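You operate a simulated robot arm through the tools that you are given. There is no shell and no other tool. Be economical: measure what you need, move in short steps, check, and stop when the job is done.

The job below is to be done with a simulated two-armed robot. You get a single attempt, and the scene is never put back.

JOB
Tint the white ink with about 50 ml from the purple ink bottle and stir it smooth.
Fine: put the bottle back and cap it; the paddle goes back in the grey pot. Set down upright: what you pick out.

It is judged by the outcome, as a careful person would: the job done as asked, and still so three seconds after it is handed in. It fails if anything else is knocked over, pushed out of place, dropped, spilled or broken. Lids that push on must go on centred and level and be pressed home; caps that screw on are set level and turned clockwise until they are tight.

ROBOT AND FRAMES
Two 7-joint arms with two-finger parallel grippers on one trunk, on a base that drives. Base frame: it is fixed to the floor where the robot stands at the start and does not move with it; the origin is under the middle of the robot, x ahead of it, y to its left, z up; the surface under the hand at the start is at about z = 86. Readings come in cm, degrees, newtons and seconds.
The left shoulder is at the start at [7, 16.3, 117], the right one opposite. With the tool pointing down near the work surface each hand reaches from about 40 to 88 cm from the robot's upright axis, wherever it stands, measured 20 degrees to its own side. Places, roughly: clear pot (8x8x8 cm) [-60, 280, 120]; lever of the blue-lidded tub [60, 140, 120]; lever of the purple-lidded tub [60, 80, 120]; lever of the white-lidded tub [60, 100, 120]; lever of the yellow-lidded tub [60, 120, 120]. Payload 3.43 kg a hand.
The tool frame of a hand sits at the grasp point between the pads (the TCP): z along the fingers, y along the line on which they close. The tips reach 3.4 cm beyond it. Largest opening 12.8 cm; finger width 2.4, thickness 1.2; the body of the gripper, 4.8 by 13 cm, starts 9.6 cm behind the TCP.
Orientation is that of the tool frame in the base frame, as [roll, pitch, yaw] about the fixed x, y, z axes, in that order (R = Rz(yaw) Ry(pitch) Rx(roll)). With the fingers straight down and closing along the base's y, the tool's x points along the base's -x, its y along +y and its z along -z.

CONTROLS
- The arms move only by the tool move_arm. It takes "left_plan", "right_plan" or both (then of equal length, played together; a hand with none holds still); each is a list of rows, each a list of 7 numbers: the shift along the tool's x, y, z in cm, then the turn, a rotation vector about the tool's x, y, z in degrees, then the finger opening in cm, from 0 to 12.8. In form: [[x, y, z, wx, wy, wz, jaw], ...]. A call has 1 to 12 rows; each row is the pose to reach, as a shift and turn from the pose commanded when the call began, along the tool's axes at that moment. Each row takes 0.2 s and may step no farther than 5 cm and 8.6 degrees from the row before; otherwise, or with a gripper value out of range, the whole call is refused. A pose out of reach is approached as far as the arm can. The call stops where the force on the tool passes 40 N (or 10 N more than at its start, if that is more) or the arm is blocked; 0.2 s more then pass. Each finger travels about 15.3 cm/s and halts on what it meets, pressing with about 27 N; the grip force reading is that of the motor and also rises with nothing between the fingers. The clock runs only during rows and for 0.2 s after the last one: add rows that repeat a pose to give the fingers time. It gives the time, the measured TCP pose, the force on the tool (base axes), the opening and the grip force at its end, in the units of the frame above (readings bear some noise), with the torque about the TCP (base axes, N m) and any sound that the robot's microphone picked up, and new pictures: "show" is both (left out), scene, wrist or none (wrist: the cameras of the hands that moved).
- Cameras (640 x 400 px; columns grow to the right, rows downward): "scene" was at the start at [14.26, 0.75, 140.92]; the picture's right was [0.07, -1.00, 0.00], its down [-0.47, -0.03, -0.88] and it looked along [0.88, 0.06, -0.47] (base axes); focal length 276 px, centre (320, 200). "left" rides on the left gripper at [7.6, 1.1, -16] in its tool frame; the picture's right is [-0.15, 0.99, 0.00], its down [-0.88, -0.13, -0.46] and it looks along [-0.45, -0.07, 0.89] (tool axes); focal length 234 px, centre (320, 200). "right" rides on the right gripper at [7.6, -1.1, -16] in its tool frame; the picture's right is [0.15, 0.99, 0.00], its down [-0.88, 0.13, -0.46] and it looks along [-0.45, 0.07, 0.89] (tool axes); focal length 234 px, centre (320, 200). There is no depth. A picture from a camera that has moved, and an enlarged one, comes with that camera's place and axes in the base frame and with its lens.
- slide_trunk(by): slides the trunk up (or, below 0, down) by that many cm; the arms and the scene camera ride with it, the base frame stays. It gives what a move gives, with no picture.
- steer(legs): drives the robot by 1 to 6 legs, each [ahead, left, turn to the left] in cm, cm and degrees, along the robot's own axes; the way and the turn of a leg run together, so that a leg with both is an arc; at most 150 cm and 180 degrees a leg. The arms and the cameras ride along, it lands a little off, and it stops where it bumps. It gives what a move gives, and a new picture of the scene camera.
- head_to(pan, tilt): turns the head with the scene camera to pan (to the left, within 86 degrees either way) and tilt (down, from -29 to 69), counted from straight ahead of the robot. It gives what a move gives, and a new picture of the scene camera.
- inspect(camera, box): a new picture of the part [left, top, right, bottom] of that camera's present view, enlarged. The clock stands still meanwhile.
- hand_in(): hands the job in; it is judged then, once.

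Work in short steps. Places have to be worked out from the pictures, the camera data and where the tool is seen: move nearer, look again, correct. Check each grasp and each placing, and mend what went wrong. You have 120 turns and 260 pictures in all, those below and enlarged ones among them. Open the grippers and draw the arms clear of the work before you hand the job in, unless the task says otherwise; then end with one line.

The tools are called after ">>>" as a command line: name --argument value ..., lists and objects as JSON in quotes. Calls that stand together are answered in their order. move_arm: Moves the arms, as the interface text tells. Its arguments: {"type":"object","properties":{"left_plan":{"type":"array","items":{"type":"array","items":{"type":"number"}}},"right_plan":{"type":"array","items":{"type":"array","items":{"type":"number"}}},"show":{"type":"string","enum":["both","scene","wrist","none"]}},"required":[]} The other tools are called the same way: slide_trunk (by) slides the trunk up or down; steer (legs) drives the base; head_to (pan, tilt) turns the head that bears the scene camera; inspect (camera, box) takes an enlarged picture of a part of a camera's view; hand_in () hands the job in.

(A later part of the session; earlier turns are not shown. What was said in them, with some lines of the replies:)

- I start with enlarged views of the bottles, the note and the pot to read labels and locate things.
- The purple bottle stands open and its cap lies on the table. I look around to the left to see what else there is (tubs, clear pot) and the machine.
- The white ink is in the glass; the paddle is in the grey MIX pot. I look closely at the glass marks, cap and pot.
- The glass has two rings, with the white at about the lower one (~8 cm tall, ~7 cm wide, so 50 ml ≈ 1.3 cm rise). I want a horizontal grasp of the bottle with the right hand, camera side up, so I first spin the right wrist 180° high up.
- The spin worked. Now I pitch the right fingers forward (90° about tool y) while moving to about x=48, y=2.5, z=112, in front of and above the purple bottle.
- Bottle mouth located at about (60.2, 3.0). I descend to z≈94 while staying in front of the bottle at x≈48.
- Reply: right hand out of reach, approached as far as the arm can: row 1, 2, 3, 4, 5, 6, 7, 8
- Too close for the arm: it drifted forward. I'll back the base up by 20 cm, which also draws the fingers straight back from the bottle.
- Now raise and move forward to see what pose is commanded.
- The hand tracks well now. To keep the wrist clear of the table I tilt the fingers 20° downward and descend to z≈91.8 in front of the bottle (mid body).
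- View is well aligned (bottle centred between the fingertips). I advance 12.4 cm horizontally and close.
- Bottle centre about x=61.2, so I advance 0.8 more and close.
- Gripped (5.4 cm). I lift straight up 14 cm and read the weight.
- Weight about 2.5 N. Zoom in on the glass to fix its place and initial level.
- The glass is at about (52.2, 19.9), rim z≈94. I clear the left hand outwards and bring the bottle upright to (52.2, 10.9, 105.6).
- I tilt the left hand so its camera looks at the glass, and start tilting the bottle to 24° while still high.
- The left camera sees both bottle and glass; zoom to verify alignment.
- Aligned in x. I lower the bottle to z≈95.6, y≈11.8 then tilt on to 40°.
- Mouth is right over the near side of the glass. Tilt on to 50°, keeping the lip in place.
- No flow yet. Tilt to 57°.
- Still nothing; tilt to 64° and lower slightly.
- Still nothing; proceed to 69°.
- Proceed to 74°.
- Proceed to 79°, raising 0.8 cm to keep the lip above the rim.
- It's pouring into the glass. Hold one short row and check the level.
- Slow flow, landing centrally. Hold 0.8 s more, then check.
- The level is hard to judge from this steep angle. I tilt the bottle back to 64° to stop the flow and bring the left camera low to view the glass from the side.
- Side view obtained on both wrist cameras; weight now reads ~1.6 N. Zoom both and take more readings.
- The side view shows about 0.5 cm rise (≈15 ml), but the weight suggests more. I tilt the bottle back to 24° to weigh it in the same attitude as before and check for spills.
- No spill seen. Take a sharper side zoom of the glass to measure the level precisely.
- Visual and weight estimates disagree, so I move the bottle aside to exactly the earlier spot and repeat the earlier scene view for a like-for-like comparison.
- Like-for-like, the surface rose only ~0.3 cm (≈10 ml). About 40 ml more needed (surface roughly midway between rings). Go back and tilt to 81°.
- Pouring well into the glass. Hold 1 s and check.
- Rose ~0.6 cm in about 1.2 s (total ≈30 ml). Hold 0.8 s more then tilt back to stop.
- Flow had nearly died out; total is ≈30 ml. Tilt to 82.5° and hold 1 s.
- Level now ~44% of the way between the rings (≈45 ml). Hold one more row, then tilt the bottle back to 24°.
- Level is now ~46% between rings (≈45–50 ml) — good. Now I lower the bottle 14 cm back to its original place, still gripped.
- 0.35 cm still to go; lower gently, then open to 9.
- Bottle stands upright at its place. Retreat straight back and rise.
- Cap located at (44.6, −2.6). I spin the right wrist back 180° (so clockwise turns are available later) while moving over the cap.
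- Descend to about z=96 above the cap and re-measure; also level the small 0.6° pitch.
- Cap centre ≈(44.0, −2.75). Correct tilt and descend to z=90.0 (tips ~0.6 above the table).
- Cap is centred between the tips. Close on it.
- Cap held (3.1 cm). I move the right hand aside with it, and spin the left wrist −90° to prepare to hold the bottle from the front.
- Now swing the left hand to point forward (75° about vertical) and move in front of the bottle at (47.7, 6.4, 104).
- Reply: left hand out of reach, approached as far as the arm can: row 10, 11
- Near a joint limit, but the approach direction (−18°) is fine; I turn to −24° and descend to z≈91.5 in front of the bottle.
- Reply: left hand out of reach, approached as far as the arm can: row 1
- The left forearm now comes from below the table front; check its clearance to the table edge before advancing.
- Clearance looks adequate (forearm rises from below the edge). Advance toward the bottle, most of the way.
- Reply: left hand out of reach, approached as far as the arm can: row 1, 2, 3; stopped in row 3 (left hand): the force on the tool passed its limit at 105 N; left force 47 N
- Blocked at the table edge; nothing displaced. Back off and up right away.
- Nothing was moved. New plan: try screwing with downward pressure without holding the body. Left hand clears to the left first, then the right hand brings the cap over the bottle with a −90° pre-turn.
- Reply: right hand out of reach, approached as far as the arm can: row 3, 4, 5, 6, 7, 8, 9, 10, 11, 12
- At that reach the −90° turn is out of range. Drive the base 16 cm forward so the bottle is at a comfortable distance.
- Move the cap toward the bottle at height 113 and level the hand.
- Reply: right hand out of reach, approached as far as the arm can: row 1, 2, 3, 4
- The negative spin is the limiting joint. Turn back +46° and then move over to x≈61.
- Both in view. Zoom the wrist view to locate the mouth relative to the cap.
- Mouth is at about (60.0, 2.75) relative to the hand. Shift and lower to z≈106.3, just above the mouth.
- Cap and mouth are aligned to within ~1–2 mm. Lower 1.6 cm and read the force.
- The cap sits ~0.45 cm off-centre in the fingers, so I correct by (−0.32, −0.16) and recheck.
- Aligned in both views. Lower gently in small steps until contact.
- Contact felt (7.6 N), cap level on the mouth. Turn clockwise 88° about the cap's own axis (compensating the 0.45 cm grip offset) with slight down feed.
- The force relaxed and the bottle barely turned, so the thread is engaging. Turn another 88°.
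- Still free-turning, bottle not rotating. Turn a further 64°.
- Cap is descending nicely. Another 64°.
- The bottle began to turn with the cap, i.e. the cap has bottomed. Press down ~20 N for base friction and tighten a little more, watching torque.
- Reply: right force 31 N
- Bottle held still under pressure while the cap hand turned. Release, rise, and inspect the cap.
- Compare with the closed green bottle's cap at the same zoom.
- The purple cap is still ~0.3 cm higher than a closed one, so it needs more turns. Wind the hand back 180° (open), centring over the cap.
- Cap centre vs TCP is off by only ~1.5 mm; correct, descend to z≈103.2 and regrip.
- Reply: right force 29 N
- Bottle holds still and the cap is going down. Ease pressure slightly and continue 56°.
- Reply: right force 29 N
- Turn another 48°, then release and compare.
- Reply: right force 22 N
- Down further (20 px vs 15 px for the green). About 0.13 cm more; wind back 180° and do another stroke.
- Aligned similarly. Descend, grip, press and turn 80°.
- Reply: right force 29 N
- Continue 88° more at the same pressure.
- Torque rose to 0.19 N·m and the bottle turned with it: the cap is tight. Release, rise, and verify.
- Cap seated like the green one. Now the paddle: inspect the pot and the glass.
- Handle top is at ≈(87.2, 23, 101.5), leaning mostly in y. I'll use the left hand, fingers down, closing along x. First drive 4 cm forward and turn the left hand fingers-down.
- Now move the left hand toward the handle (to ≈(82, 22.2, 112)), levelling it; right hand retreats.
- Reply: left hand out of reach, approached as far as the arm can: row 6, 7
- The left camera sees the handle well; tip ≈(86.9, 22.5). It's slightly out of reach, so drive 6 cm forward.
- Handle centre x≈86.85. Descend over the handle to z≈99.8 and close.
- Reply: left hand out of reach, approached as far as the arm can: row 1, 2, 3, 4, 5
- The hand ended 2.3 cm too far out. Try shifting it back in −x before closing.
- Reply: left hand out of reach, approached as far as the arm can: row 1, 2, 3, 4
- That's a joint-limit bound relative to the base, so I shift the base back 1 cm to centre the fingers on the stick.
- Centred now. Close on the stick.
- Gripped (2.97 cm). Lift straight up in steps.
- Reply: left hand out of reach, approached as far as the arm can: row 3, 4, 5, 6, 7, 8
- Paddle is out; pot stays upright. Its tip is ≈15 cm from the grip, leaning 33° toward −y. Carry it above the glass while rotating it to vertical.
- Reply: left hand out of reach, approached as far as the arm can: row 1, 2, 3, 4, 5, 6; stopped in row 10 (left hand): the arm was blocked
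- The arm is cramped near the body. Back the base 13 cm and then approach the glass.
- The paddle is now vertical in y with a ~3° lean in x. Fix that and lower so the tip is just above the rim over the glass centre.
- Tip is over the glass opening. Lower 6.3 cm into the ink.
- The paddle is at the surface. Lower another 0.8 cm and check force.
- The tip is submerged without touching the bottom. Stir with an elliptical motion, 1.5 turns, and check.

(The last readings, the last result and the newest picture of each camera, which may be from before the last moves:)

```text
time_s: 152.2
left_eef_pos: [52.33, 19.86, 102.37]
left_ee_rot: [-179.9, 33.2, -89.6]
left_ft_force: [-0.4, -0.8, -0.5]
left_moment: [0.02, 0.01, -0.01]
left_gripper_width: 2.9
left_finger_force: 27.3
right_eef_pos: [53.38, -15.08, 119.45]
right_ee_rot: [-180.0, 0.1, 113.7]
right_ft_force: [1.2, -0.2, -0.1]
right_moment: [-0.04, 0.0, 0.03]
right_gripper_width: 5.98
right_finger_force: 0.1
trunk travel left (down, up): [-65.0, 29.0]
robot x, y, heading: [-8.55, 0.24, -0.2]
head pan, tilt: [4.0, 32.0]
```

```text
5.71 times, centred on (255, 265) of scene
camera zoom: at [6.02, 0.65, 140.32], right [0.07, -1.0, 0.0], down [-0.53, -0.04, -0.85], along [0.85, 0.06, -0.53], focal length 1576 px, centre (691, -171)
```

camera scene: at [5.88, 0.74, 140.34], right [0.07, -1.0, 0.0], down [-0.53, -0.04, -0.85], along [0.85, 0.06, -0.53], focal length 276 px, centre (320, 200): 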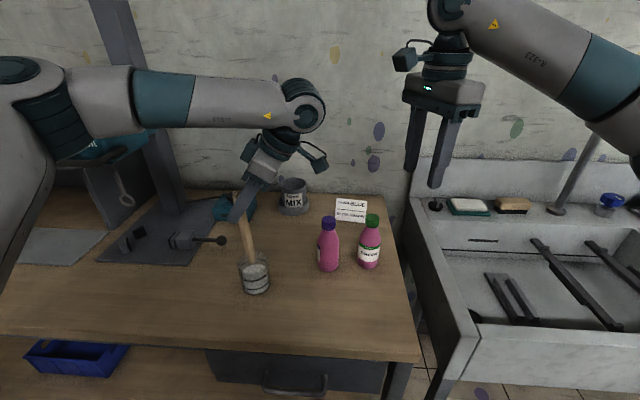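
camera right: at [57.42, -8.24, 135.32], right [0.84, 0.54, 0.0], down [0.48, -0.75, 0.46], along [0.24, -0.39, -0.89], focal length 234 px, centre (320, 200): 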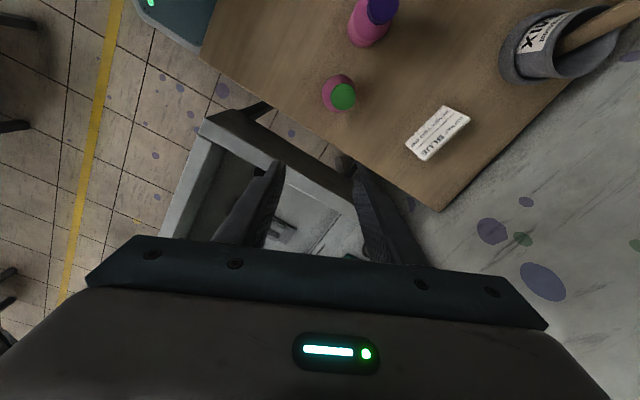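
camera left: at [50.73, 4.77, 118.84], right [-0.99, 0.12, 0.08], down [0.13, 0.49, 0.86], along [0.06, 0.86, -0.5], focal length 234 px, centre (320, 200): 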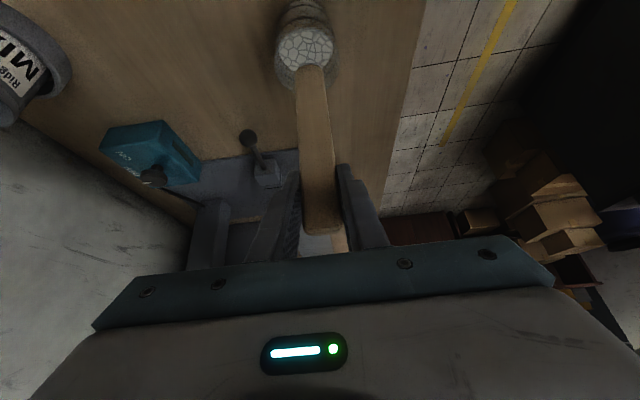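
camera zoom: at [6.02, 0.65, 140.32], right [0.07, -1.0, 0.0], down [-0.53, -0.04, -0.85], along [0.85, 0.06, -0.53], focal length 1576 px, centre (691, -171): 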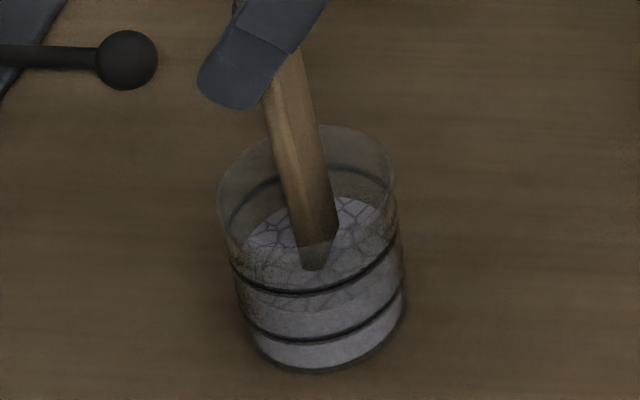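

It is tinting lavender; the glass hasn't moved. Keep stirring.

>>> move_arm --left_plan '[[0, -1, 0, 0, 0, 0, 0.5], [-1.0, -0.5, 0.66, 0, 0, 0, 0.5], [-1.0, 0.5, 0.66, 0, 0, 0, 0.5], [0, 1, 0, 0, 0, 0, 0.5], [1.0, 0.5, -0.66, 0, 0, 0, 0.5], [1.0, -0.5, -0.66, 0, 0, 0, 0.5], [0, -1, 0, 0, 0, 0, 0.5], [-1.0, -0.5, 0.66, 0, 0, 0, 0.5], [-1.0, 0.5, 0.66, 0, 0, 0, 0.5], [0, 1, 0, 0, 0, 0, 0.5], [1.0, 0.5, -0.66, 0, 0, 0, 0.5], [0, 0, 0, 0, 0, 0, 0.5]]' --show "none"

>>> move_arm --left_plan '[[0, -1, 0, 0, 0, 0, 0.5], [-1.0, -0.5, 0.66, 0, 0, 0, 0.5], [-1.0, 0.5, 0.66, 0, 0, 0, 0.5], [0, 1, 0, 0, 0, 0, 0.5], [1.0, 0.5, -0.66, 0, 0, 0, 0.5], [1.0, -0.5, -0.66, 0, 0, 0, 0.5], [0, -1, 0, 0, 0, 0, 0.5], [-1.0, -0.5, 0.66, 0, 0, 0, 0.5], [-1.0, 0.5, 0.66, 0, 0, 0, 0.5], [0, 1, 0, 0, 0, 0, 0.5], [1.0, 0.5, -0.66, 0, 0, 0, 0.5], [0, 0, 0, 0, 0, 0, 0.5]]' --show "none"

>>> move_arm --left_plan '[[0, -1, 0, 0, 0, 0, 0.5], [-1.0, -0.5, 0.66, 0, 0, 0, 0.5], [-1.0, 0.5, 0.66, 0, 0, 0, 0.5], [0, 1, 0, 0, 0, 0, 0.5], [1.0, 0.5, -0.66, 0, 0, 0, 0.5], [1.0, -0.5, -0.66, 0, 0, 0, 0.5], [0, -1, 0, 0, 0, 0, 0.5], [-1.0, -0.5, 0.66, 0, 0, 0, 0.5], [-1.0, 0.5, 0.66, 0, 0, 0, 0.5], [0, 1, 0, 0, 0, 0, 0.5], [1.0, 0.5, -0.66, 0, 0, 0, 0.5], [0, 0, 0, 0, 0, 0, 0.5]]' --show "none"

>>> inspect --camera "scene" --box '[220, 230, 290, 300]'

```text
time_s: 154.8
left_eef_pos: [52.34, 20.05, 102.46]
left_ee_rot: [180.0, 33.1, -89.5]
left_ft_force: [0.6, -0.3, -0.6]
left_moment: [-0.05, 0.02, 0.01]
left_gripper_width: 2.9
left_finger_force: 27.1
right_eef_pos: [53.38, -14.85, 119.37]
right_ee_rot: [180.0, 0.1, 113.6]
right_ft_force: [0.4, 0.7, 0.1]
right_moment: [-0.04, -0.01, -0.01]
right_gripper_width: 5.99
right_finger_force: 0.1
trunk travel left (down, up): [-65.0, 29.0]
robot x, y, heading: [-8.3, 0.29, -0.1]
head pan, tilt: [4.0, 32.0]
```

```text
time_s: 157.4
left_eef_pos: [52.34, 20.27, 102.65]
left_ee_rot: [-180.0, 33.1, -89.7]
left_ft_force: [-1.1, -0.2, 0.9]
left_moment: [-0.07, 0.02, 0.01]
left_gripper_width: 2.89
left_finger_force: 26.8
right_eef_pos: [53.4, -14.82, 119.33]
right_ee_rot: [180.0, 0.2, 113.7]
right_ft_force: [0.3, 0.6, 0.1]
right_moment: [0.0, 0.02, 0.04]
right_gripper_width: 5.99
right_finger_force: 0.1
trunk travel left (down, up): [-65.0, 29.0]
robot x, y, heading: [-7.96, 0.02, 0.2]
head pan, tilt: [4.0, 32.0]
```

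```text
time_s: 160.0
left_eef_pos: [52.03, 20.07, 102.46]
left_ee_rot: [179.9, 33.1, -89.6]
left_ft_force: [-0.1, 0.0, -0.4]
left_moment: [-0.05, -0.02, -0.02]
left_gripper_width: 2.9
left_finger_force: 26.5
right_eef_pos: [53.4, -14.84, 119.46]
right_ee_rot: [180.0, 0.1, 113.7]
right_ft_force: [0.6, -0.2, -0.2]
right_moment: [0.0, 0.02, -0.01]
right_gripper_width: 5.97
right_finger_force: 0.1
trunk travel left (down, up): [-65.0, 29.0]
robot x, y, heading: [-8.13, -0.17, -0.1]
head pan, tilt: [4.0, 32.0]
```

```text
5.71 times, centred on (255, 265) of scene
camera zoom: at [5.97, 0.91, 140.32], right [0.07, -1.0, 0.0], down [-0.53, -0.04, -0.85], along [0.85, 0.06, -0.53], focal length 1576 px, centre (691, -171)
```

zoom: 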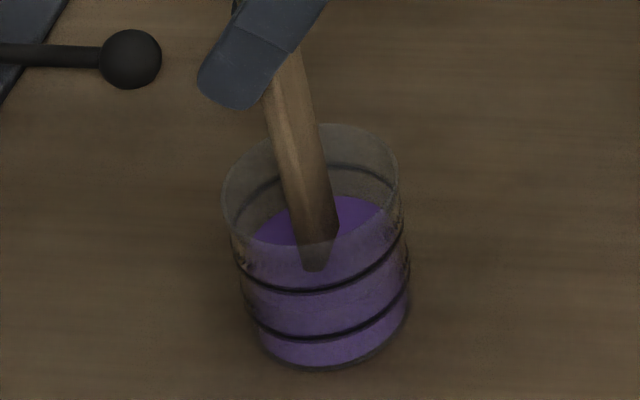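

Uniformly purple and smooth. One more stirring pass for safety, then raise the paddle slowly and let it drain over the glass.

>>> move_arm --left_plan '[[0, -1, 0, 0, 0, 0, 0.5], [-1.0, -0.5, 0.66, 0, 0, 0, 0.5], [-1.0, 0.5, 0.66, 0, 0, 0, 0.5], [0, 1, 0, 0, 0, 0, 0.5], [1.0, 0.5, -0.66, 0, 0, 0, 0.5], [1.0, -0.5, -0.66, 0, 0, 0, 0.5], [0, -1, 0, 0, 0, 0, 0.5], [-1.0, -0.5, 0.66, 0, 0, 0, 0.5], [-1.0, 0.5, 0.66, 0, 0, 0, 0.5], [0, 1, 0, 0, 0, 0, 0.5], [1.0, 0.5, -0.66, 0, 0, 0, 0.5], [0, 0, 0, 0, 0, 0, 0.5]]' --show "none"

>>> move_arm --left_plan '[[-0.55, 0, -0.84, 0, 0, 0, 0.5], [-1.1, 0, -1.67, 0, 0, 0, 0.5], [-1.9, 0, -2.9, 0, 0, 0, 0.5], [-2.7, 0, -4.2, 0, 0, 0, 0.5], [-3.3, 0, -5, 0, 0, 0, 0.5], [-3.3, 0, -5, 0, 0, 0, 0.5], [-3.3, 0, -5, 0, 0, 0, 0.5], [-3.3, 0, -5, 0, 0, 0, 0.5], [-3.3, 0, -5, 0, 0, 0, 0.5], [-3.3, 0, -5, 0, 0, 0, 0.5], [-3.3, 0, -5, 0, 0, 0, 0.5], [-3.3, 0, -5, 0, 0, 0, 0.5]]' --show "scene"

>>> inspect --camera "scene" --box '[200, 180, 310, 300]'

```text
time_s: 162.6
left_eef_pos: [52.39, 20.11, 102.49]
left_ee_rot: [180.0, 33.1, -89.6]
left_ft_force: [0.9, -0.6, 0.4]
left_moment: [-0.03, 0.0, 0.02]
left_gripper_width: 2.89
left_finger_force: 26.9
right_eef_pos: [53.31, -14.9, 119.42]
right_ee_rot: [-179.9, 0.1, 113.6]
right_ft_force: [-0.4, -0.5, -0.3]
right_moment: [-0.04, 0.02, -0.01]
right_gripper_width: 6.0
right_finger_force: 0.1
trunk travel left (down, up): [-65.0, 29.0]
robot x, y, heading: [-8.1, 0.07, 0.0]
head pan, tilt: [4.0, 32.0]
```

```text
time_s: 165.2
left_eef_pos: [52.34, 20.09, 108.4]
left_ee_rot: [-179.9, 33.1, -89.6]
left_ft_force: [-0.3, 0.2, -0.9]
left_moment: [-0.01, 0.01, 0.01]
left_gripper_width: 2.91
left_finger_force: 26.6
right_eef_pos: [53.33, -15.04, 119.27]
right_ee_rot: [-180.0, 0.0, 113.6]
right_ft_force: [0.4, 0.3, 0.1]
right_moment: [-0.03, 0.0, -0.02]
right_gripper_width: 6.01
right_finger_force: 0.0
trunk travel left (down, up): [-65.0, 29.0]
robot x, y, heading: [-8.1, 0.08, 0.2]
head pan, tilt: [4.0, 32.0]
camera scene: at [5.98, 0.77, 140.32], right [0.07, -1.0, 0.0], down [-0.53, -0.04, -0.85], along [0.85, 0.06, -0.53], focal length 276 px, centre (320, 200)
```

scene: 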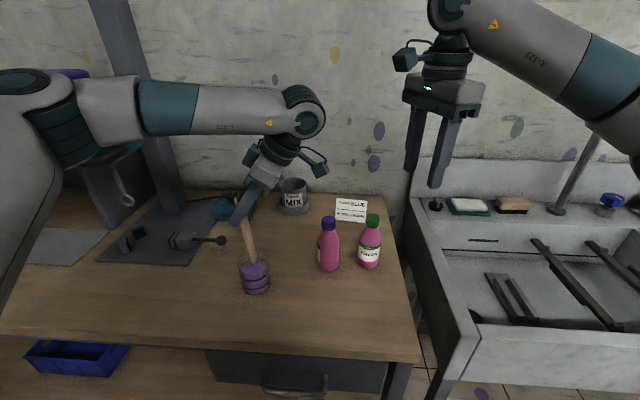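

```text
3.33 times, centred on (255, 240) of scene
camera zoom: at [5.98, 0.77, 140.32], right [0.07, -1.0, 0.0], down [-0.53, -0.04, -0.85], along [0.85, 0.06, -0.53], focal length 920 px, centre (537, 67)
```

zoom: 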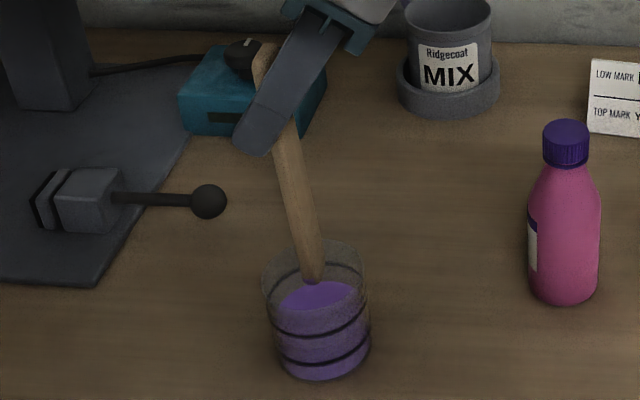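

The ink is smooth and the paddle isn't dripping. Raise it well clear, and drive forward 13 cm toward the pot.

>>> move_arm --left_plan '[[-1.9, 0, -2.9, 0, 0, 0, 0.5], [-3.8, 0, -5.8, 0, 0, 0, 0.5], [-5.7, 0, -8.8, 0, 0, 0, 0.5], [-7.67, 0, -11.7, 0, 0, 0, 0.5], [-7.67, 0, -11.7, 0, 0, 0, 0.5]]' --show "none"

>>> steer --legs '[[13, 0, 0]]'

>>> inspect --camera "scene" --box '[240, 160, 330, 250]'

```text
time_s: 166.4
left_eef_pos: [52.45, 20.07, 122.49]
left_ee_rot: [179.9, 33.1, -89.5]
left_ft_force: [0.0, 0.7, -0.6]
left_moment: [0.0, 0.01, 0.01]
left_gripper_width: 2.9
left_finger_force: 26.8
right_eef_pos: [53.4, -14.89, 119.35]
right_ee_rot: [-179.9, 0.0, 113.8]
right_ft_force: [-0.1, -0.9, -1.0]
right_moment: [0.0, 0.02, -0.01]
right_gripper_width: 6.0
right_finger_force: 0.1
trunk travel left (down, up): [-65.0, 29.0]
robot x, y, heading: [-8.11, 0.06, 0.0]
head pan, tilt: [4.0, 32.0]
```

```text
time_s: 167.7
left_eef_pos: [65.11, 19.82, 122.52]
left_ee_rot: [-179.9, 33.3, -89.7]
left_ft_force: [-0.7, -0.2, -1.0]
left_moment: [-0.02, 0.01, -0.02]
left_gripper_width: 2.89
left_finger_force: 27.1
right_eef_pos: [66.19, -15.07, 119.44]
right_ee_rot: [-180.0, 0.1, 113.6]
right_ft_force: [-0.8, -0.3, 0.4]
right_moment: [-0.01, -0.04, 0.01]
right_gripper_width: 5.98
right_finger_force: 0.1
trunk travel left (down, up): [-65.0, 29.0]
robot x, y, heading: [4.86, -0.16, -0.3]
head pan, tilt: [4.0, 32.0]
camera scene: at [18.77, 0.75, 140.34], right [0.07, -1.0, 0.0], down [-0.53, -0.04, -0.85], along [0.85, 0.06, -0.53], focal length 276 px, centre (320, 200)
```

scene: 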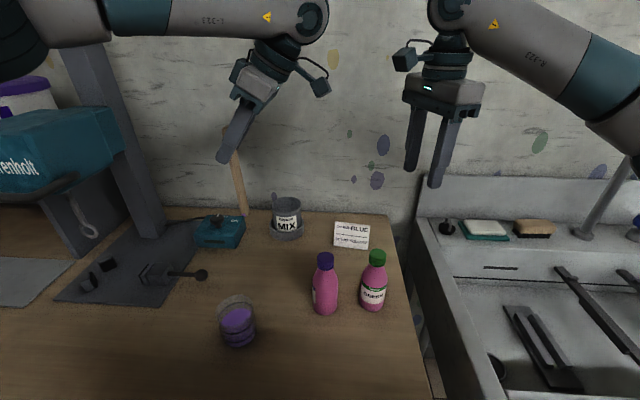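

```text
4.44 times, centred on (285, 205) of scene
camera zoom: at [18.77, 0.75, 140.34], right [0.07, -1.0, 0.0], down [-0.53, -0.04, -0.85], along [0.85, 0.06, -0.53], focal length 1226 px, centre (476, 178)
```

zoom: 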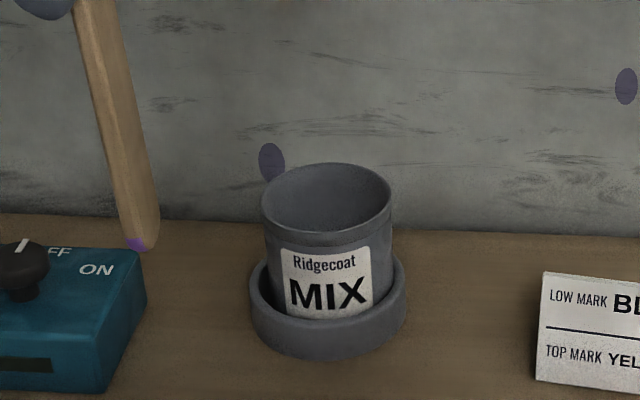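

Pot centre ≈(87.1, 15.7), rim z≈95. Move the vertical paddle over it at TCP z≈118.

>>> move_arm --left_plan '[[1, -3.7, 0.2, 0, 0, 0, 0.5], [2, -7.3, 0.5, 0, 0, 0, 0.5], [3, -11, 0.7, 0, 0, 0, 0.5], [4, -14.6, 0.9, 0, 0, 0, 0.5], [5, -18.3, 1.2, 0, 0, 0, 0.5], [6.06, -21.9, 1.4, 0, 0, 0, 0.5], [6.06, -21.9, 1.4, 0, 0, 0, 0.5]]' --show "both"

>>> inspect --camera "scene" --box '[240, 120, 340, 250]'

```text
time_s: 169.3
left_eef_pos: [82.84, 16.28, 117.89]
left_ee_rot: [-180.0, 33.3, -89.6]
left_ft_force: [-0.1, -0.1, 0.0]
left_moment: [-0.01, 0.02, -0.03]
left_gripper_width: 2.92
left_finger_force: 26.6
left hand out of reach, approached as far as the arm can: row 5, 6, 7
right_eef_pos: [66.21, -15.21, 119.32]
right_ee_rot: [180.0, 0.0, 113.6]
right_ft_force: [0.5, 0.0, -0.2]
right_moment: [0.02, 0.01, 0.03]
right_gripper_width: 6.03
right_finger_force: 0.1
trunk travel left (down, up): [-65.0, 29.0]
robot x, y, heading: [4.97, -0.14, -0.1]
head pan, tilt: [4.0, 32.0]
camera scene: at [18.92, 0.66, 140.32], right [0.07, -1.0, 0.0], down [-0.53, -0.04, -0.85], along [0.85, 0.06, -0.53], focal length 276 px, centre (320, 200)
camera left: at [81.74, 0.86, 127.04], right [-0.99, 0.12, 0.08], down [0.13, 0.49, 0.86], along [0.06, 0.87, -0.5], focal length 234 px, centre (320, 200)
```

scene: 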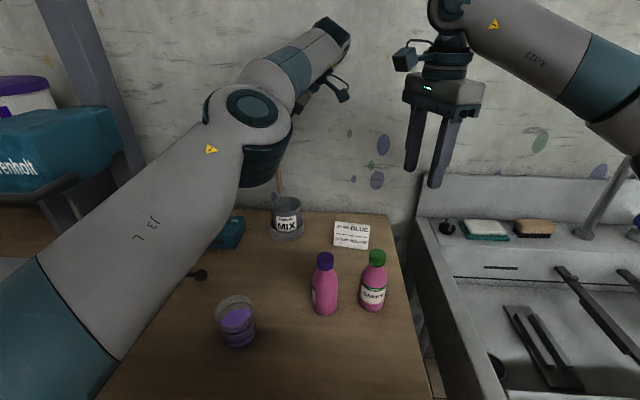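
left: 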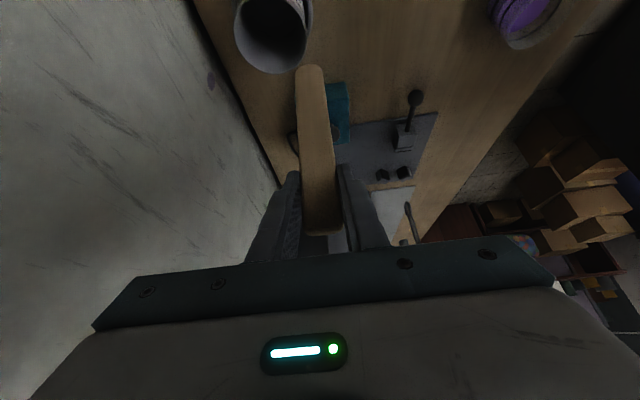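

```text
3.08 times, centred on (290, 185) of scene
camera zoom: at [18.92, 0.66, 140.32], right [0.07, -1.0, 0.0], down [-0.53, -0.04, -0.85], along [0.85, 0.06, -0.53], focal length 849 px, centre (412, 246)
```

zoom: 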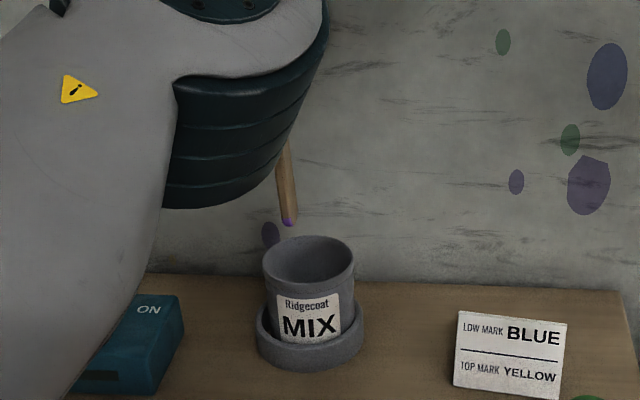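

Short by ~4 cm; drive forward 4 cm (paddle tip is well above the rim).

>>> steer --legs '[[4.2, 0, 0]]'

>>> inspect --camera "left" --box '[200, 0, 380, 120]'

>>> inspect --camera "scene" --box '[240, 140, 340, 260]'

```text
time_s: 170.2
left_eef_pos: [86.39, 16.01, 118.08]
left_ee_rot: [-179.6, 33.2, -89.7]
left_ft_force: [-1.8, 0.0, -0.1]
left_moment: [-0.02, -0.01, -0.01]
left_gripper_width: 2.9
left_finger_force: 26.9
right_eef_pos: [69.91, -15.13, 119.8]
right_ee_rot: [179.8, 0.1, 113.7]
right_ft_force: [-0.5, 0.8, -0.1]
right_moment: [0.0, -0.04, -0.03]
right_gripper_width: 5.98
right_finger_force: 0.1
trunk travel left (down, up): [-65.0, 29.0]
robot x, y, heading: [8.82, -0.29, -0.1]
head pan, tilt: [4.0, 32.0]
camera scene: at [22.57, 0.76, 140.39], right [0.07, -1.0, 0.0], down [-0.53, -0.04, -0.85], along [0.85, 0.06, -0.53], focal length 276 px, centre (320, 200)
```

scene: 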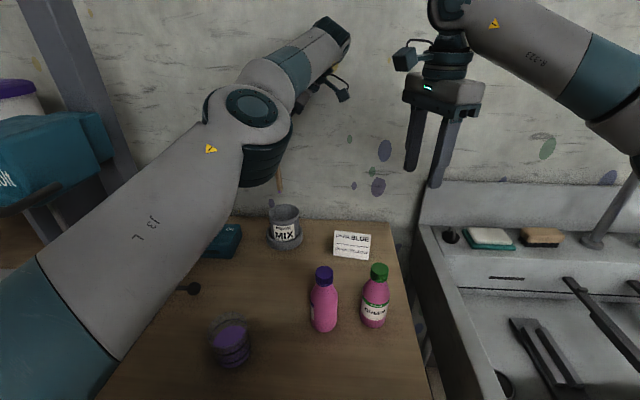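

```text
3.33 times, centred on (290, 60) of left
camera zoom: at [85.43, 0.88, 127.41], right [-0.99, 0.12, 0.08], down [0.12, 0.49, 0.86], along [0.07, 0.86, -0.5], focal length 781 px, centre (420, 667)
```

zoom: 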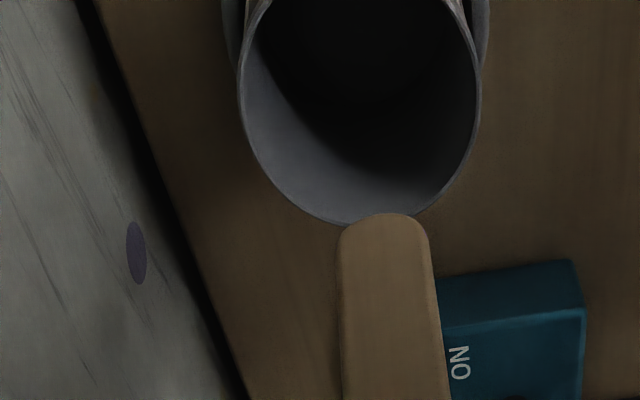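

```text
3.33 times, centred on (290, 200) of scene
camera zoom: at [22.57, 0.76, 140.39], right [0.07, -1.0, 0.0], down [-0.53, -0.04, -0.85], along [0.85, 0.06, -0.53], focal length 920 px, centre (420, 200)
```

zoom: 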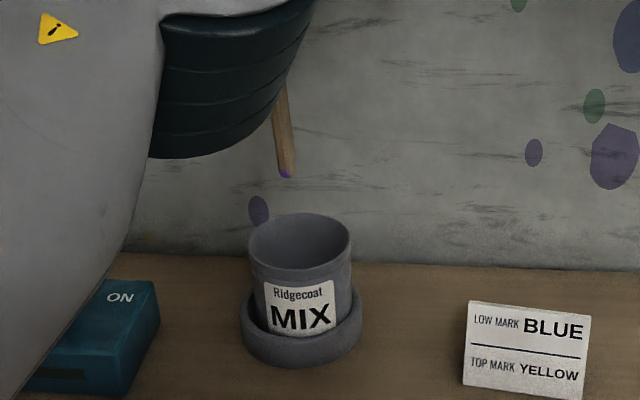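

Stick and pot are aligned (within ~0.5 cm). Lower 13.5 cm into the pot.

>>> move_arm --left_plan '[[1.6, -0.2, 2.2, 0, 0, 0, 0.5], [3.2, -0.4, 4.4, 0, 0, 0, 0.5], [4.8, -0.4, 6.6, 0, 0, 0, 0.5], [6.3, -0.4, 8.9, 0, 0, 0, 0.5], [7.7, -0.4, 11.1, 0, 0, 0, 0.5], [7.7, -0.4, 11.1, 0, 0, 0, 0.5]]' --show "both"

>>> inspect --camera "scene" --box '[240, 140, 340, 260]'

```text
time_s: 171.6
left_eef_pos: [89.09, 15.3, 104.58]
left_ee_rot: [179.9, 33.2, -89.7]
left_ft_force: [0.2, 1.0, 0.2]
left_moment: [-0.02, -0.01, -0.01]
left_gripper_width: 2.88
left_finger_force: 26.4
left hand out of reach, approached as far as the arm can: row 1, 2, 3, 4, 5, 6
right_eef_pos: [70.26, -15.23, 119.5]
right_ee_rot: [179.9, 0.0, 113.6]
right_ft_force: [-0.1, -0.3, -0.2]
right_moment: [0.02, 0.0, 0.01]
right_gripper_width: 6.01
right_finger_force: 0.0
trunk travel left (down, up): [-65.0, 29.0]
robot x, y, heading: [9.19, 0.08, -0.2]
head pan, tilt: [4.0, 32.0]
camera scene: at [22.95, 0.7, 140.33], right [0.07, -1.0, 0.0], down [-0.53, -0.04, -0.85], along [0.85, 0.06, -0.53], focal length 276 px, centre (320, 200)
camera left: at [87.97, 0.08, 113.8], right [-0.99, 0.12, 0.08], down [0.13, 0.49, 0.86], along [0.06, 0.86, -0.5], focal length 234 px, centre (320, 200)
```

scene: 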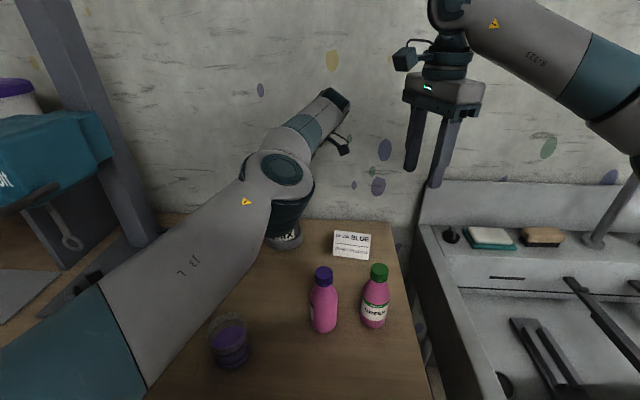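
left: 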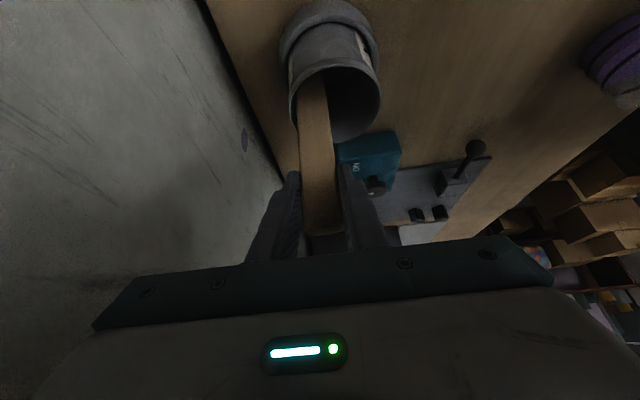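

```text
3.33 times, centred on (290, 200) of scene
camera zoom: at [22.95, 0.7, 140.33], right [0.07, -1.0, 0.0], down [-0.53, -0.04, -0.85], along [0.85, 0.06, -0.53], focal length 920 px, centre (420, 200)
```

zoom: 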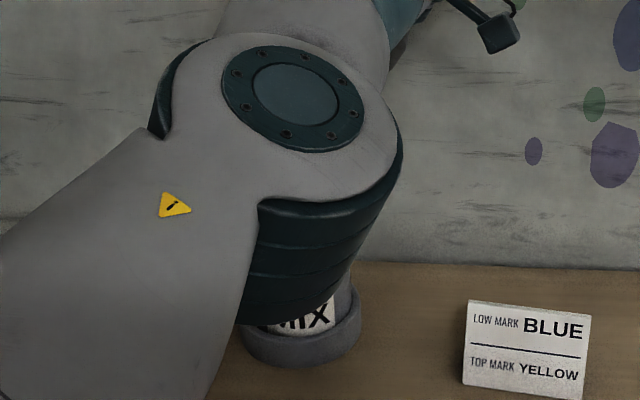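

The stick is in the pot, off to the far side. Shift the base back 1.8 cm to centre it, then start leaning it as it stood originally.

>>> steer --legs '[[-1.8, 0, 0]]'

>>> move_arm --left_plan '[[-0.6, 0, 1.0, 0, 4, 0, 0.5], [-1.3, 0, 1.8, 0, 8, 0, 0.5], [-2.0, 0, 2.6, 0, 12, 0, 0.5], [-2.0, 0, 2.6, 0, 12, 0, 0.5]]' --show "wrist"

```text
time_s: 172.4
left_eef_pos: [87.52, 15.28, 104.35]
left_ee_rot: [179.7, 33.3, -89.8]
left_ft_force: [0.9, -1.5, 0.4]
left_moment: [0.03, 0.04, 0.03]
left_gripper_width: 2.91
left_finger_force: 27.2
right_eef_pos: [68.84, -15.11, 119.17]
right_ee_rot: [-179.8, -0.1, 113.6]
right_ft_force: [0.1, -0.1, 0.0]
right_moment: [0.02, 0.03, -0.01]
right_gripper_width: 6.0
right_finger_force: 0.0
trunk travel left (down, up): [-65.0, 29.0]
robot x, y, heading: [7.15, -0.05, -0.0]
head pan, tilt: [4.0, 32.0]
camera scene: at [21.61, 0.71, 140.26], right [0.07, -1.0, 0.0], down [-0.53, -0.04, -0.85], along [0.84, 0.06, -0.53], focal length 276 px, centre (320, 200)
```

scene: 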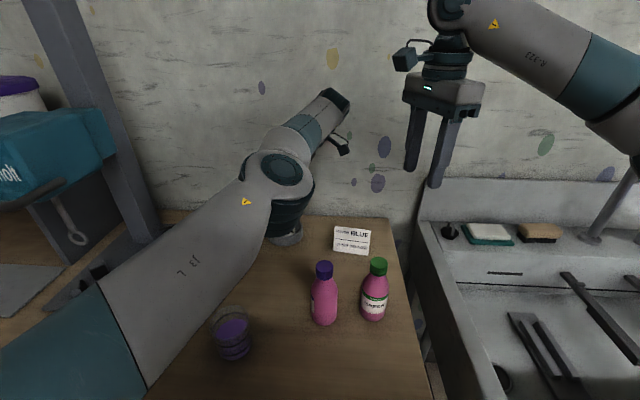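

```text
time_s: 173.4
left_eef_pos: [88.96, 17.86, 103.61]
left_ee_rot: [179.8, 21.2, -89.7]
left_ft_force: [0.0, -0.8, -0.8]
left_moment: [0.0, 0.02, 0.0]
left_gripper_width: 2.92
left_finger_force: 26.8
left hand out of reach, approached as far as the arm can: row 1, 2, 3, 4
right_eef_pos: [68.75, -15.02, 119.26]
right_ee_rot: [180.0, 0.0, 113.6]
right_ft_force: [-0.5, -0.5, 0.4]
right_moment: [0.0, 0.03, -0.01]
right_gripper_width: 6.0
right_finger_force: 0.1
trunk travel left (down, up): [-65.0, 29.0]
robot x, y, heading: [6.95, 0.12, -0.4]
head pan, tilt: [4.0, 32.0]
camera left: at [87.82, 4.9, 115.81], right [-0.99, 0.13, 0.06], down [0.13, 0.66, 0.74], along [0.06, 0.74, -0.67], focal length 234 px, centre (320, 200)
```

left: 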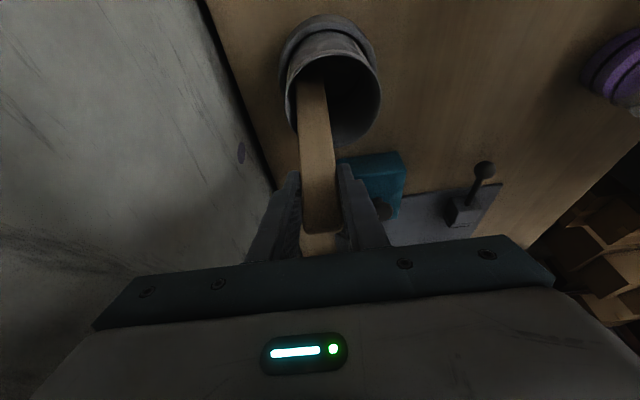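

Same drift; back 1.6 cm and continue leaning it to ~25°.

>>> steer --legs '[[-1.7, 0, 0]]'

>>> move_arm --left_plan '[[-0.7, 0, 0.7, 0, 3.3, 0, 0.5], [-1.4, 0, 1.4, 0, 6.5, 0, 0.5], [-2.1, 0, 2.1, 0, 10, 0, 0.5], [-2.78, 0, 2.79, 0, 13, 0, 0.5], [-2.78, 0, 2.79, 0, 13, 0, 0.5]]' --show "both"

```text
time_s: 174.2
left_eef_pos: [87.42, 17.88, 103.36]
left_ee_rot: [179.6, 21.2, -89.8]
left_ft_force: [0.3, -0.2, -1.0]
left_moment: [0.03, 0.04, 0.02]
left_gripper_width: 2.91
left_finger_force: 27.0
right_eef_pos: [67.22, -15.11, 119.17]
right_ee_rot: [-179.7, -0.1, 113.7]
right_ft_force: [1.4, -0.1, -0.3]
right_moment: [-0.02, 0.02, 0.04]
right_gripper_width: 6.04
right_finger_force: 0.1
trunk travel left (down, up): [-65.0, 29.0]
robot x, y, heading: [5.64, -0.26, -0.3]
head pan, tilt: [4.0, 32.0]
camera scene: at [19.93, 0.71, 140.27], right [0.07, -1.0, 0.0], down [-0.53, -0.04, -0.85], along [0.84, 0.06, -0.53], focal length 276 px, centre (320, 200)
```

scene: 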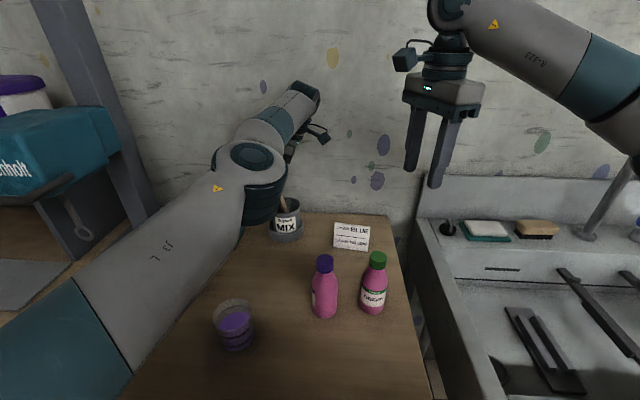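

```text
time_s: 175.4
left_eef_pos: [88.29, 21.31, 102.23]
left_ee_rot: [179.7, 8.1, -89.6]
left_ft_force: [0.1, -0.2, 0.8]
left_moment: [0.02, 0.05, -0.01]
left_gripper_width: 2.88
left_finger_force: 26.8
left hand out of reach, approached as far as the arm can: row 1, 2, 3, 4, 5
right_eef_pos: [66.85, -15.19, 119.36]
right_ee_rot: [-180.0, 0.0, 113.6]
right_ft_force: [-0.3, 0.2, -0.5]
right_moment: [0.0, -0.04, -0.02]
right_gripper_width: 5.99
right_finger_force: 0.0
trunk travel left (down, up): [-65.0, 29.0]
robot x, y, heading: [5.33, 0.43, -0.1]
head pan, tilt: [4.0, 32.0]
camera scene: at [19.54, 0.67, 140.33], right [0.07, -1.0, 0.0], down [-0.53, -0.04, -0.85], along [0.85, 0.06, -0.53], focal length 276 px, centre (320, 200)
camera left: at [87.26, 11.38, 117.0], right [-0.99, 0.14, 0.03], down [0.13, 0.81, 0.58], along [0.06, 0.57, -0.82], focal length 234 px, centre (320, 200)
```

scene: 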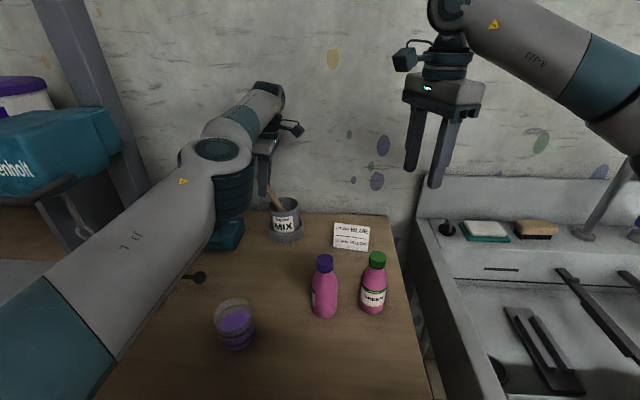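
left: 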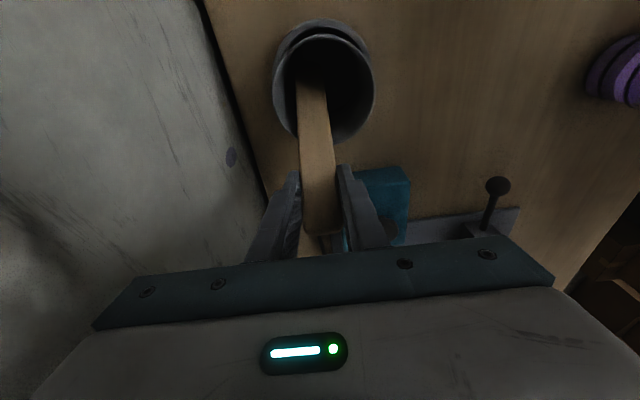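

Nearly at the original pose. Lower 2 cm with the last 8° to rest it as it was.

>>> move_arm --left_plan '[[0.1, 0, 0.7, 0, 3, 0, 0.5], [0.2, 0, 1.3, 0, 6, 0, 0.5], [0.3, 0, 1.9, 0, 8, 0, 0.5], [0.3, 0, 1.9, 0, 8, 0, 0.5]]' --show "wrist"

>>> inspect --camera "scene" --box '[230, 150, 330, 260]'

```text
time_s: 176.4
left_eef_pos: [88.48, 21.57, 100.45]
left_ee_rot: [179.7, 0.2, -89.6]
left_ft_force: [-4.9, 5.8, 4.3]
left_moment: [0.52, 0.29, -0.21]
left_gripper_width: 2.92
left_finger_force: 27.1
left hand out of reach, approached as far as the arm can: row 3, 4
right_eef_pos: [66.86, -15.06, 119.49]
right_ee_rot: [180.0, 0.1, 113.6]
right_ft_force: [-0.2, -1.8, 1.0]
right_moment: [-0.01, 0.0, 0.04]
right_gripper_width: 6.02
right_finger_force: 0.1
trunk travel left (down, up): [-65.0, 29.0]
robot x, y, heading: [5.2, 0.01, -0.1]
head pan, tilt: [4.0, 32.0]
camera left: at [87.54, 13.68, 116.4], right [-0.99, 0.14, 0.01], down [0.13, 0.88, 0.46], along [0.06, 0.45, -0.89], focal length 234 px, centre (320, 200)
```

left: 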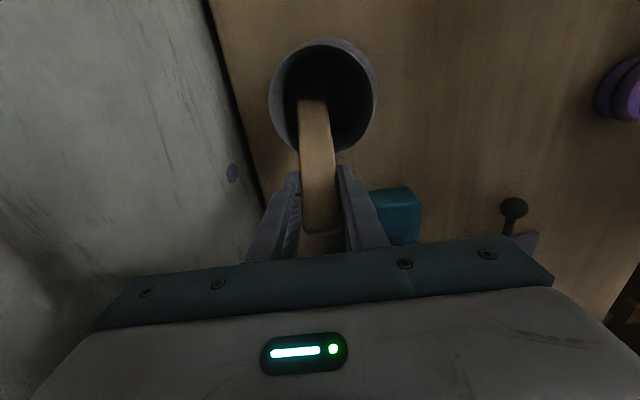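

```text
3.64 times, centred on (280, 205) of scene
camera zoom: at [19.43, 0.78, 140.34], right [0.07, -1.0, 0.0], down [-0.53, -0.04, -0.85], along [0.85, 0.06, -0.53], focal length 1003 px, centre (466, 182)
```

zoom: 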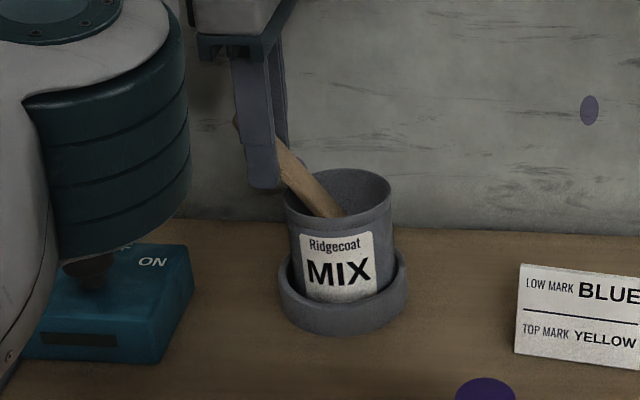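

It rests in the pot with light contact. Open and rise vertically.

>>> move_arm --left_plan '[[0, 0, 0, 0, 0, 0, 3.2], [0, 0, 0, 0, 0, 0, 4.5], [0, 0, 0, 0, 0, 0, 5.5], [0, 0, 0, 0, 0, 0, 5.5]]' --show "wrist"

```text
time_s: 177.4
left_eef_pos: [88.66, 21.36, 100.36]
left_ee_rot: [179.7, 0.2, -89.8]
left_ft_force: [-0.2, 0.1, 0.2]
left_moment: [0.01, -0.03, -0.02]
left_gripper_width: 5.5
left_finger_force: 0.0
right_eef_pos: [66.87, -15.13, 119.36]
right_ee_rot: [180.0, 0.0, 113.5]
right_ft_force: [0.0, -0.4, -0.1]
right_moment: [0.0, -0.04, -0.01]
right_gripper_width: 6.0
right_finger_force: 0.1
trunk travel left (down, up): [-65.0, 29.0]
robot x, y, heading: [5.36, 0.12, 0.0]
head pan, tilt: [4.0, 32.0]
camera left: at [87.65, 13.54, 116.3], right [-0.99, 0.14, 0.01], down [0.13, 0.88, 0.46], along [0.06, 0.45, -0.89], focal length 234 px, centre (320, 200)
```

left: 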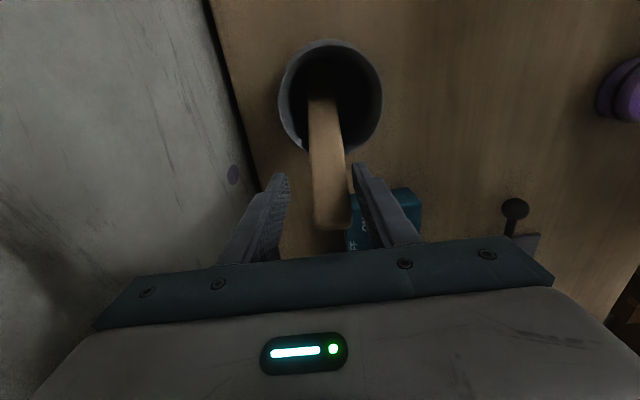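

Open a bit wider and rise; then retreat.

>>> move_arm --left_plan '[[0, 0, 0, 0, 0, 0, 7], [0, 0, 0, 0, 0, 0, 8], [0, 0, -2, 0, 0, 0, 8], [0, 0, -5, 0, 0, 0, 8], [0, 0, -8, 0, 0, 0, 8], [0, 0, -12, 0, 0, 0, 8], [0, 0, -16, 0, 0, 0, 8]]' --show "wrist"

>>> steer --legs '[[-15, 0, 0]]'

```text
time_s: 179.0
left_eef_pos: [85.71, 21.52, 115.99]
left_ee_rot: [179.8, 0.2, -89.7]
left_ft_force: [0.6, -0.4, 0.3]
left_moment: [0.03, -0.01, -0.02]
left_gripper_width: 8.01
left_finger_force: 0.0
left hand out of reach, approached as far as the arm can: row 4, 5, 6, 7
right_eef_pos: [66.77, -15.24, 119.33]
right_ee_rot: [179.9, 0.0, 113.6]
right_ft_force: [0.0, 0.5, 0.1]
right_moment: [0.0, -0.05, 0.0]
right_gripper_width: 5.99
right_finger_force: 0.1
trunk travel left (down, up): [-65.0, 29.0]
robot x, y, heading: [4.98, 0.08, -0.3]
head pan, tilt: [4.0, 32.0]
camera left: at [84.68, 13.82, 131.86], right [-0.99, 0.14, 0.0], down [0.13, 0.88, 0.46], along [0.06, 0.45, -0.89], focal length 234 px, centre (320, 200)
```

left: 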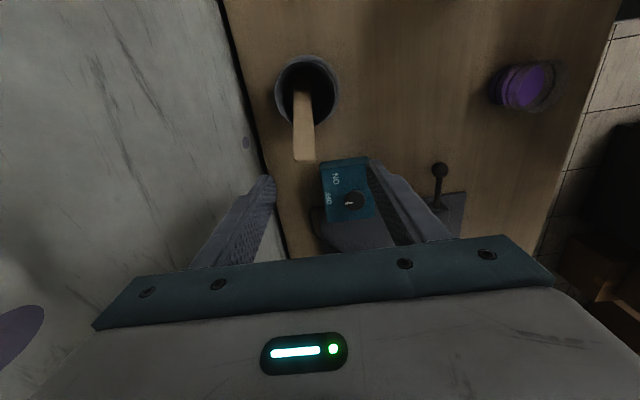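

```text
time_s: 180.3
left_eef_pos: [71.03, 21.61, 115.65]
left_ee_rot: [179.7, 0.1, -89.9]
left_ft_force: [0.2, 0.3, 0.1]
left_moment: [-0.04, 0.0, -0.01]
left_gripper_width: 8.01
left_finger_force: 0.1
right_eef_pos: [52.08, -15.24, 119.28]
right_ee_rot: [-179.9, 0.0, 113.4]
right_ft_force: [0.3, 0.2, -0.4]
right_moment: [-0.02, 0.01, 0.0]
right_gripper_width: 6.01
right_finger_force: 0.0
trunk travel left (down, up): [-65.0, 29.0]
robot x, y, heading: [-9.07, -0.04, -0.1]
head pan, tilt: [4.0, 32.0]
camera scene: at [4.86, 0.75, 140.29], right [0.07, -1.0, 0.0], down [-0.53, -0.03, -0.85], along [0.85, 0.06, -0.53], focal length 276 px, centre (320, 200)
```

scene: 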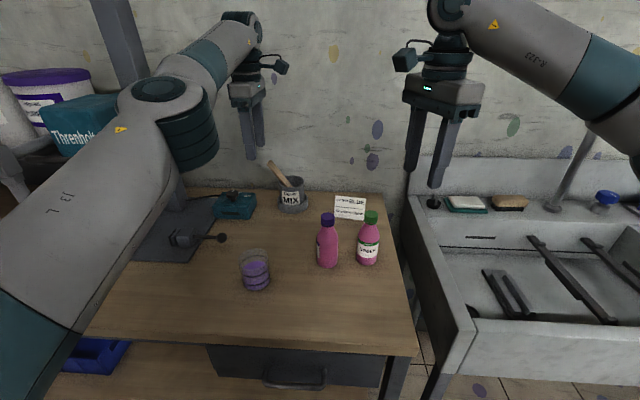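

All set back. Raise/clear the left hand a bit more and take a final look at the glass, bottle and pot.

>>> move_arm --left_plan '[[-3, 3, -2, 0, 0, 0, 8], [-6, 6, -4, 0, 0, 0, 8], [-9, 9, -5, 0, 0, 0, 8], [-12, 12, -5, 0, 0, 0, 8]]' --show "none"

>>> inspect --camera "scene" --box '[220, 180, 400, 310]'

>>> inspect --camera "scene" --box '[225, 240, 285, 300]'

```text
time_s: 181.3
left_eef_pos: [67.43, 33.97, 123.36]
left_ee_rot: [179.6, 0.1, -89.8]
left_ft_force: [0.1, -0.4, 0.1]
left_moment: [-0.03, -0.01, 0.0]
left_gripper_width: 8.0
left_finger_force: 0.2
left hand out of reach, approached as far as the arm can: row 1, 2, 3, 4
right_eef_pos: [52.06, -15.15, 119.22]
right_ee_rot: [-179.9, 0.1, 113.4]
right_ft_force: [-0.7, -0.3, 0.0]
right_moment: [-0.04, -0.02, 0.04]
right_gripper_width: 6.0
right_finger_force: 0.1
trunk travel left (down, up): [-65.0, 29.0]
robot x, y, heading: [-9.22, 0.28, -0.2]
head pan, tilt: [4.0, 32.0]
```

```text
3.08 times, centred on (310, 245) of scene
camera zoom: at [4.78, 0.87, 140.31], right [0.07, -1.0, 0.0], down [-0.53, -0.04, -0.85], along [0.85, 0.06, -0.53], focal length 849 px, centre (351, 62)
```

zoom: 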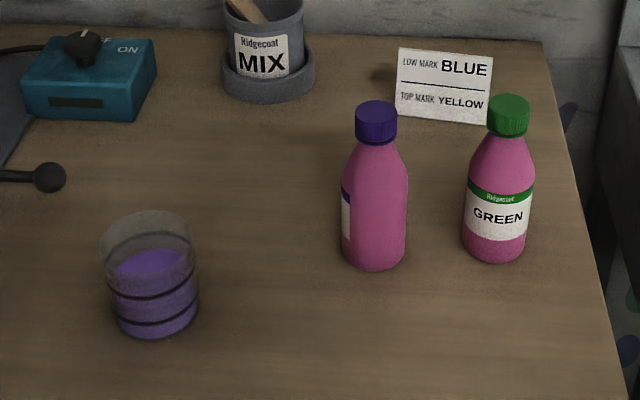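

```text
6.67 times, centred on (255, 270) of scene
camera zoom: at [4.78, 0.87, 140.31], right [0.07, -1.0, 0.0], down [-0.53, -0.04, -0.85], along [0.85, 0.06, -0.53], focal length 1839 px, centre (753, -267)
```

zoom: 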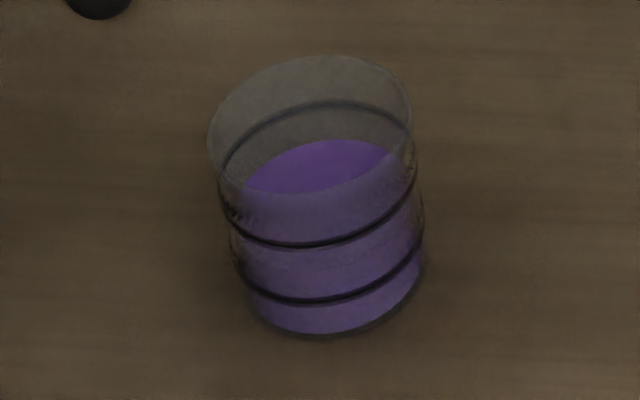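

Uniform purple ink, no spills, bottle capped upright at its place, paddle in the grey pot, hands open and clear. Handing in.

>>> hand_in

```text
The job is handed in.
```

The white ink is tinted with roughly 45–50 ml of purple, judged by the level rise in the glass, and stirred to an even colour. The purple bottle is upright within about 1 cm of its original spot, label turned, with the cap screwed tight. The paddle is back in the grey pot, and I saw no spills.
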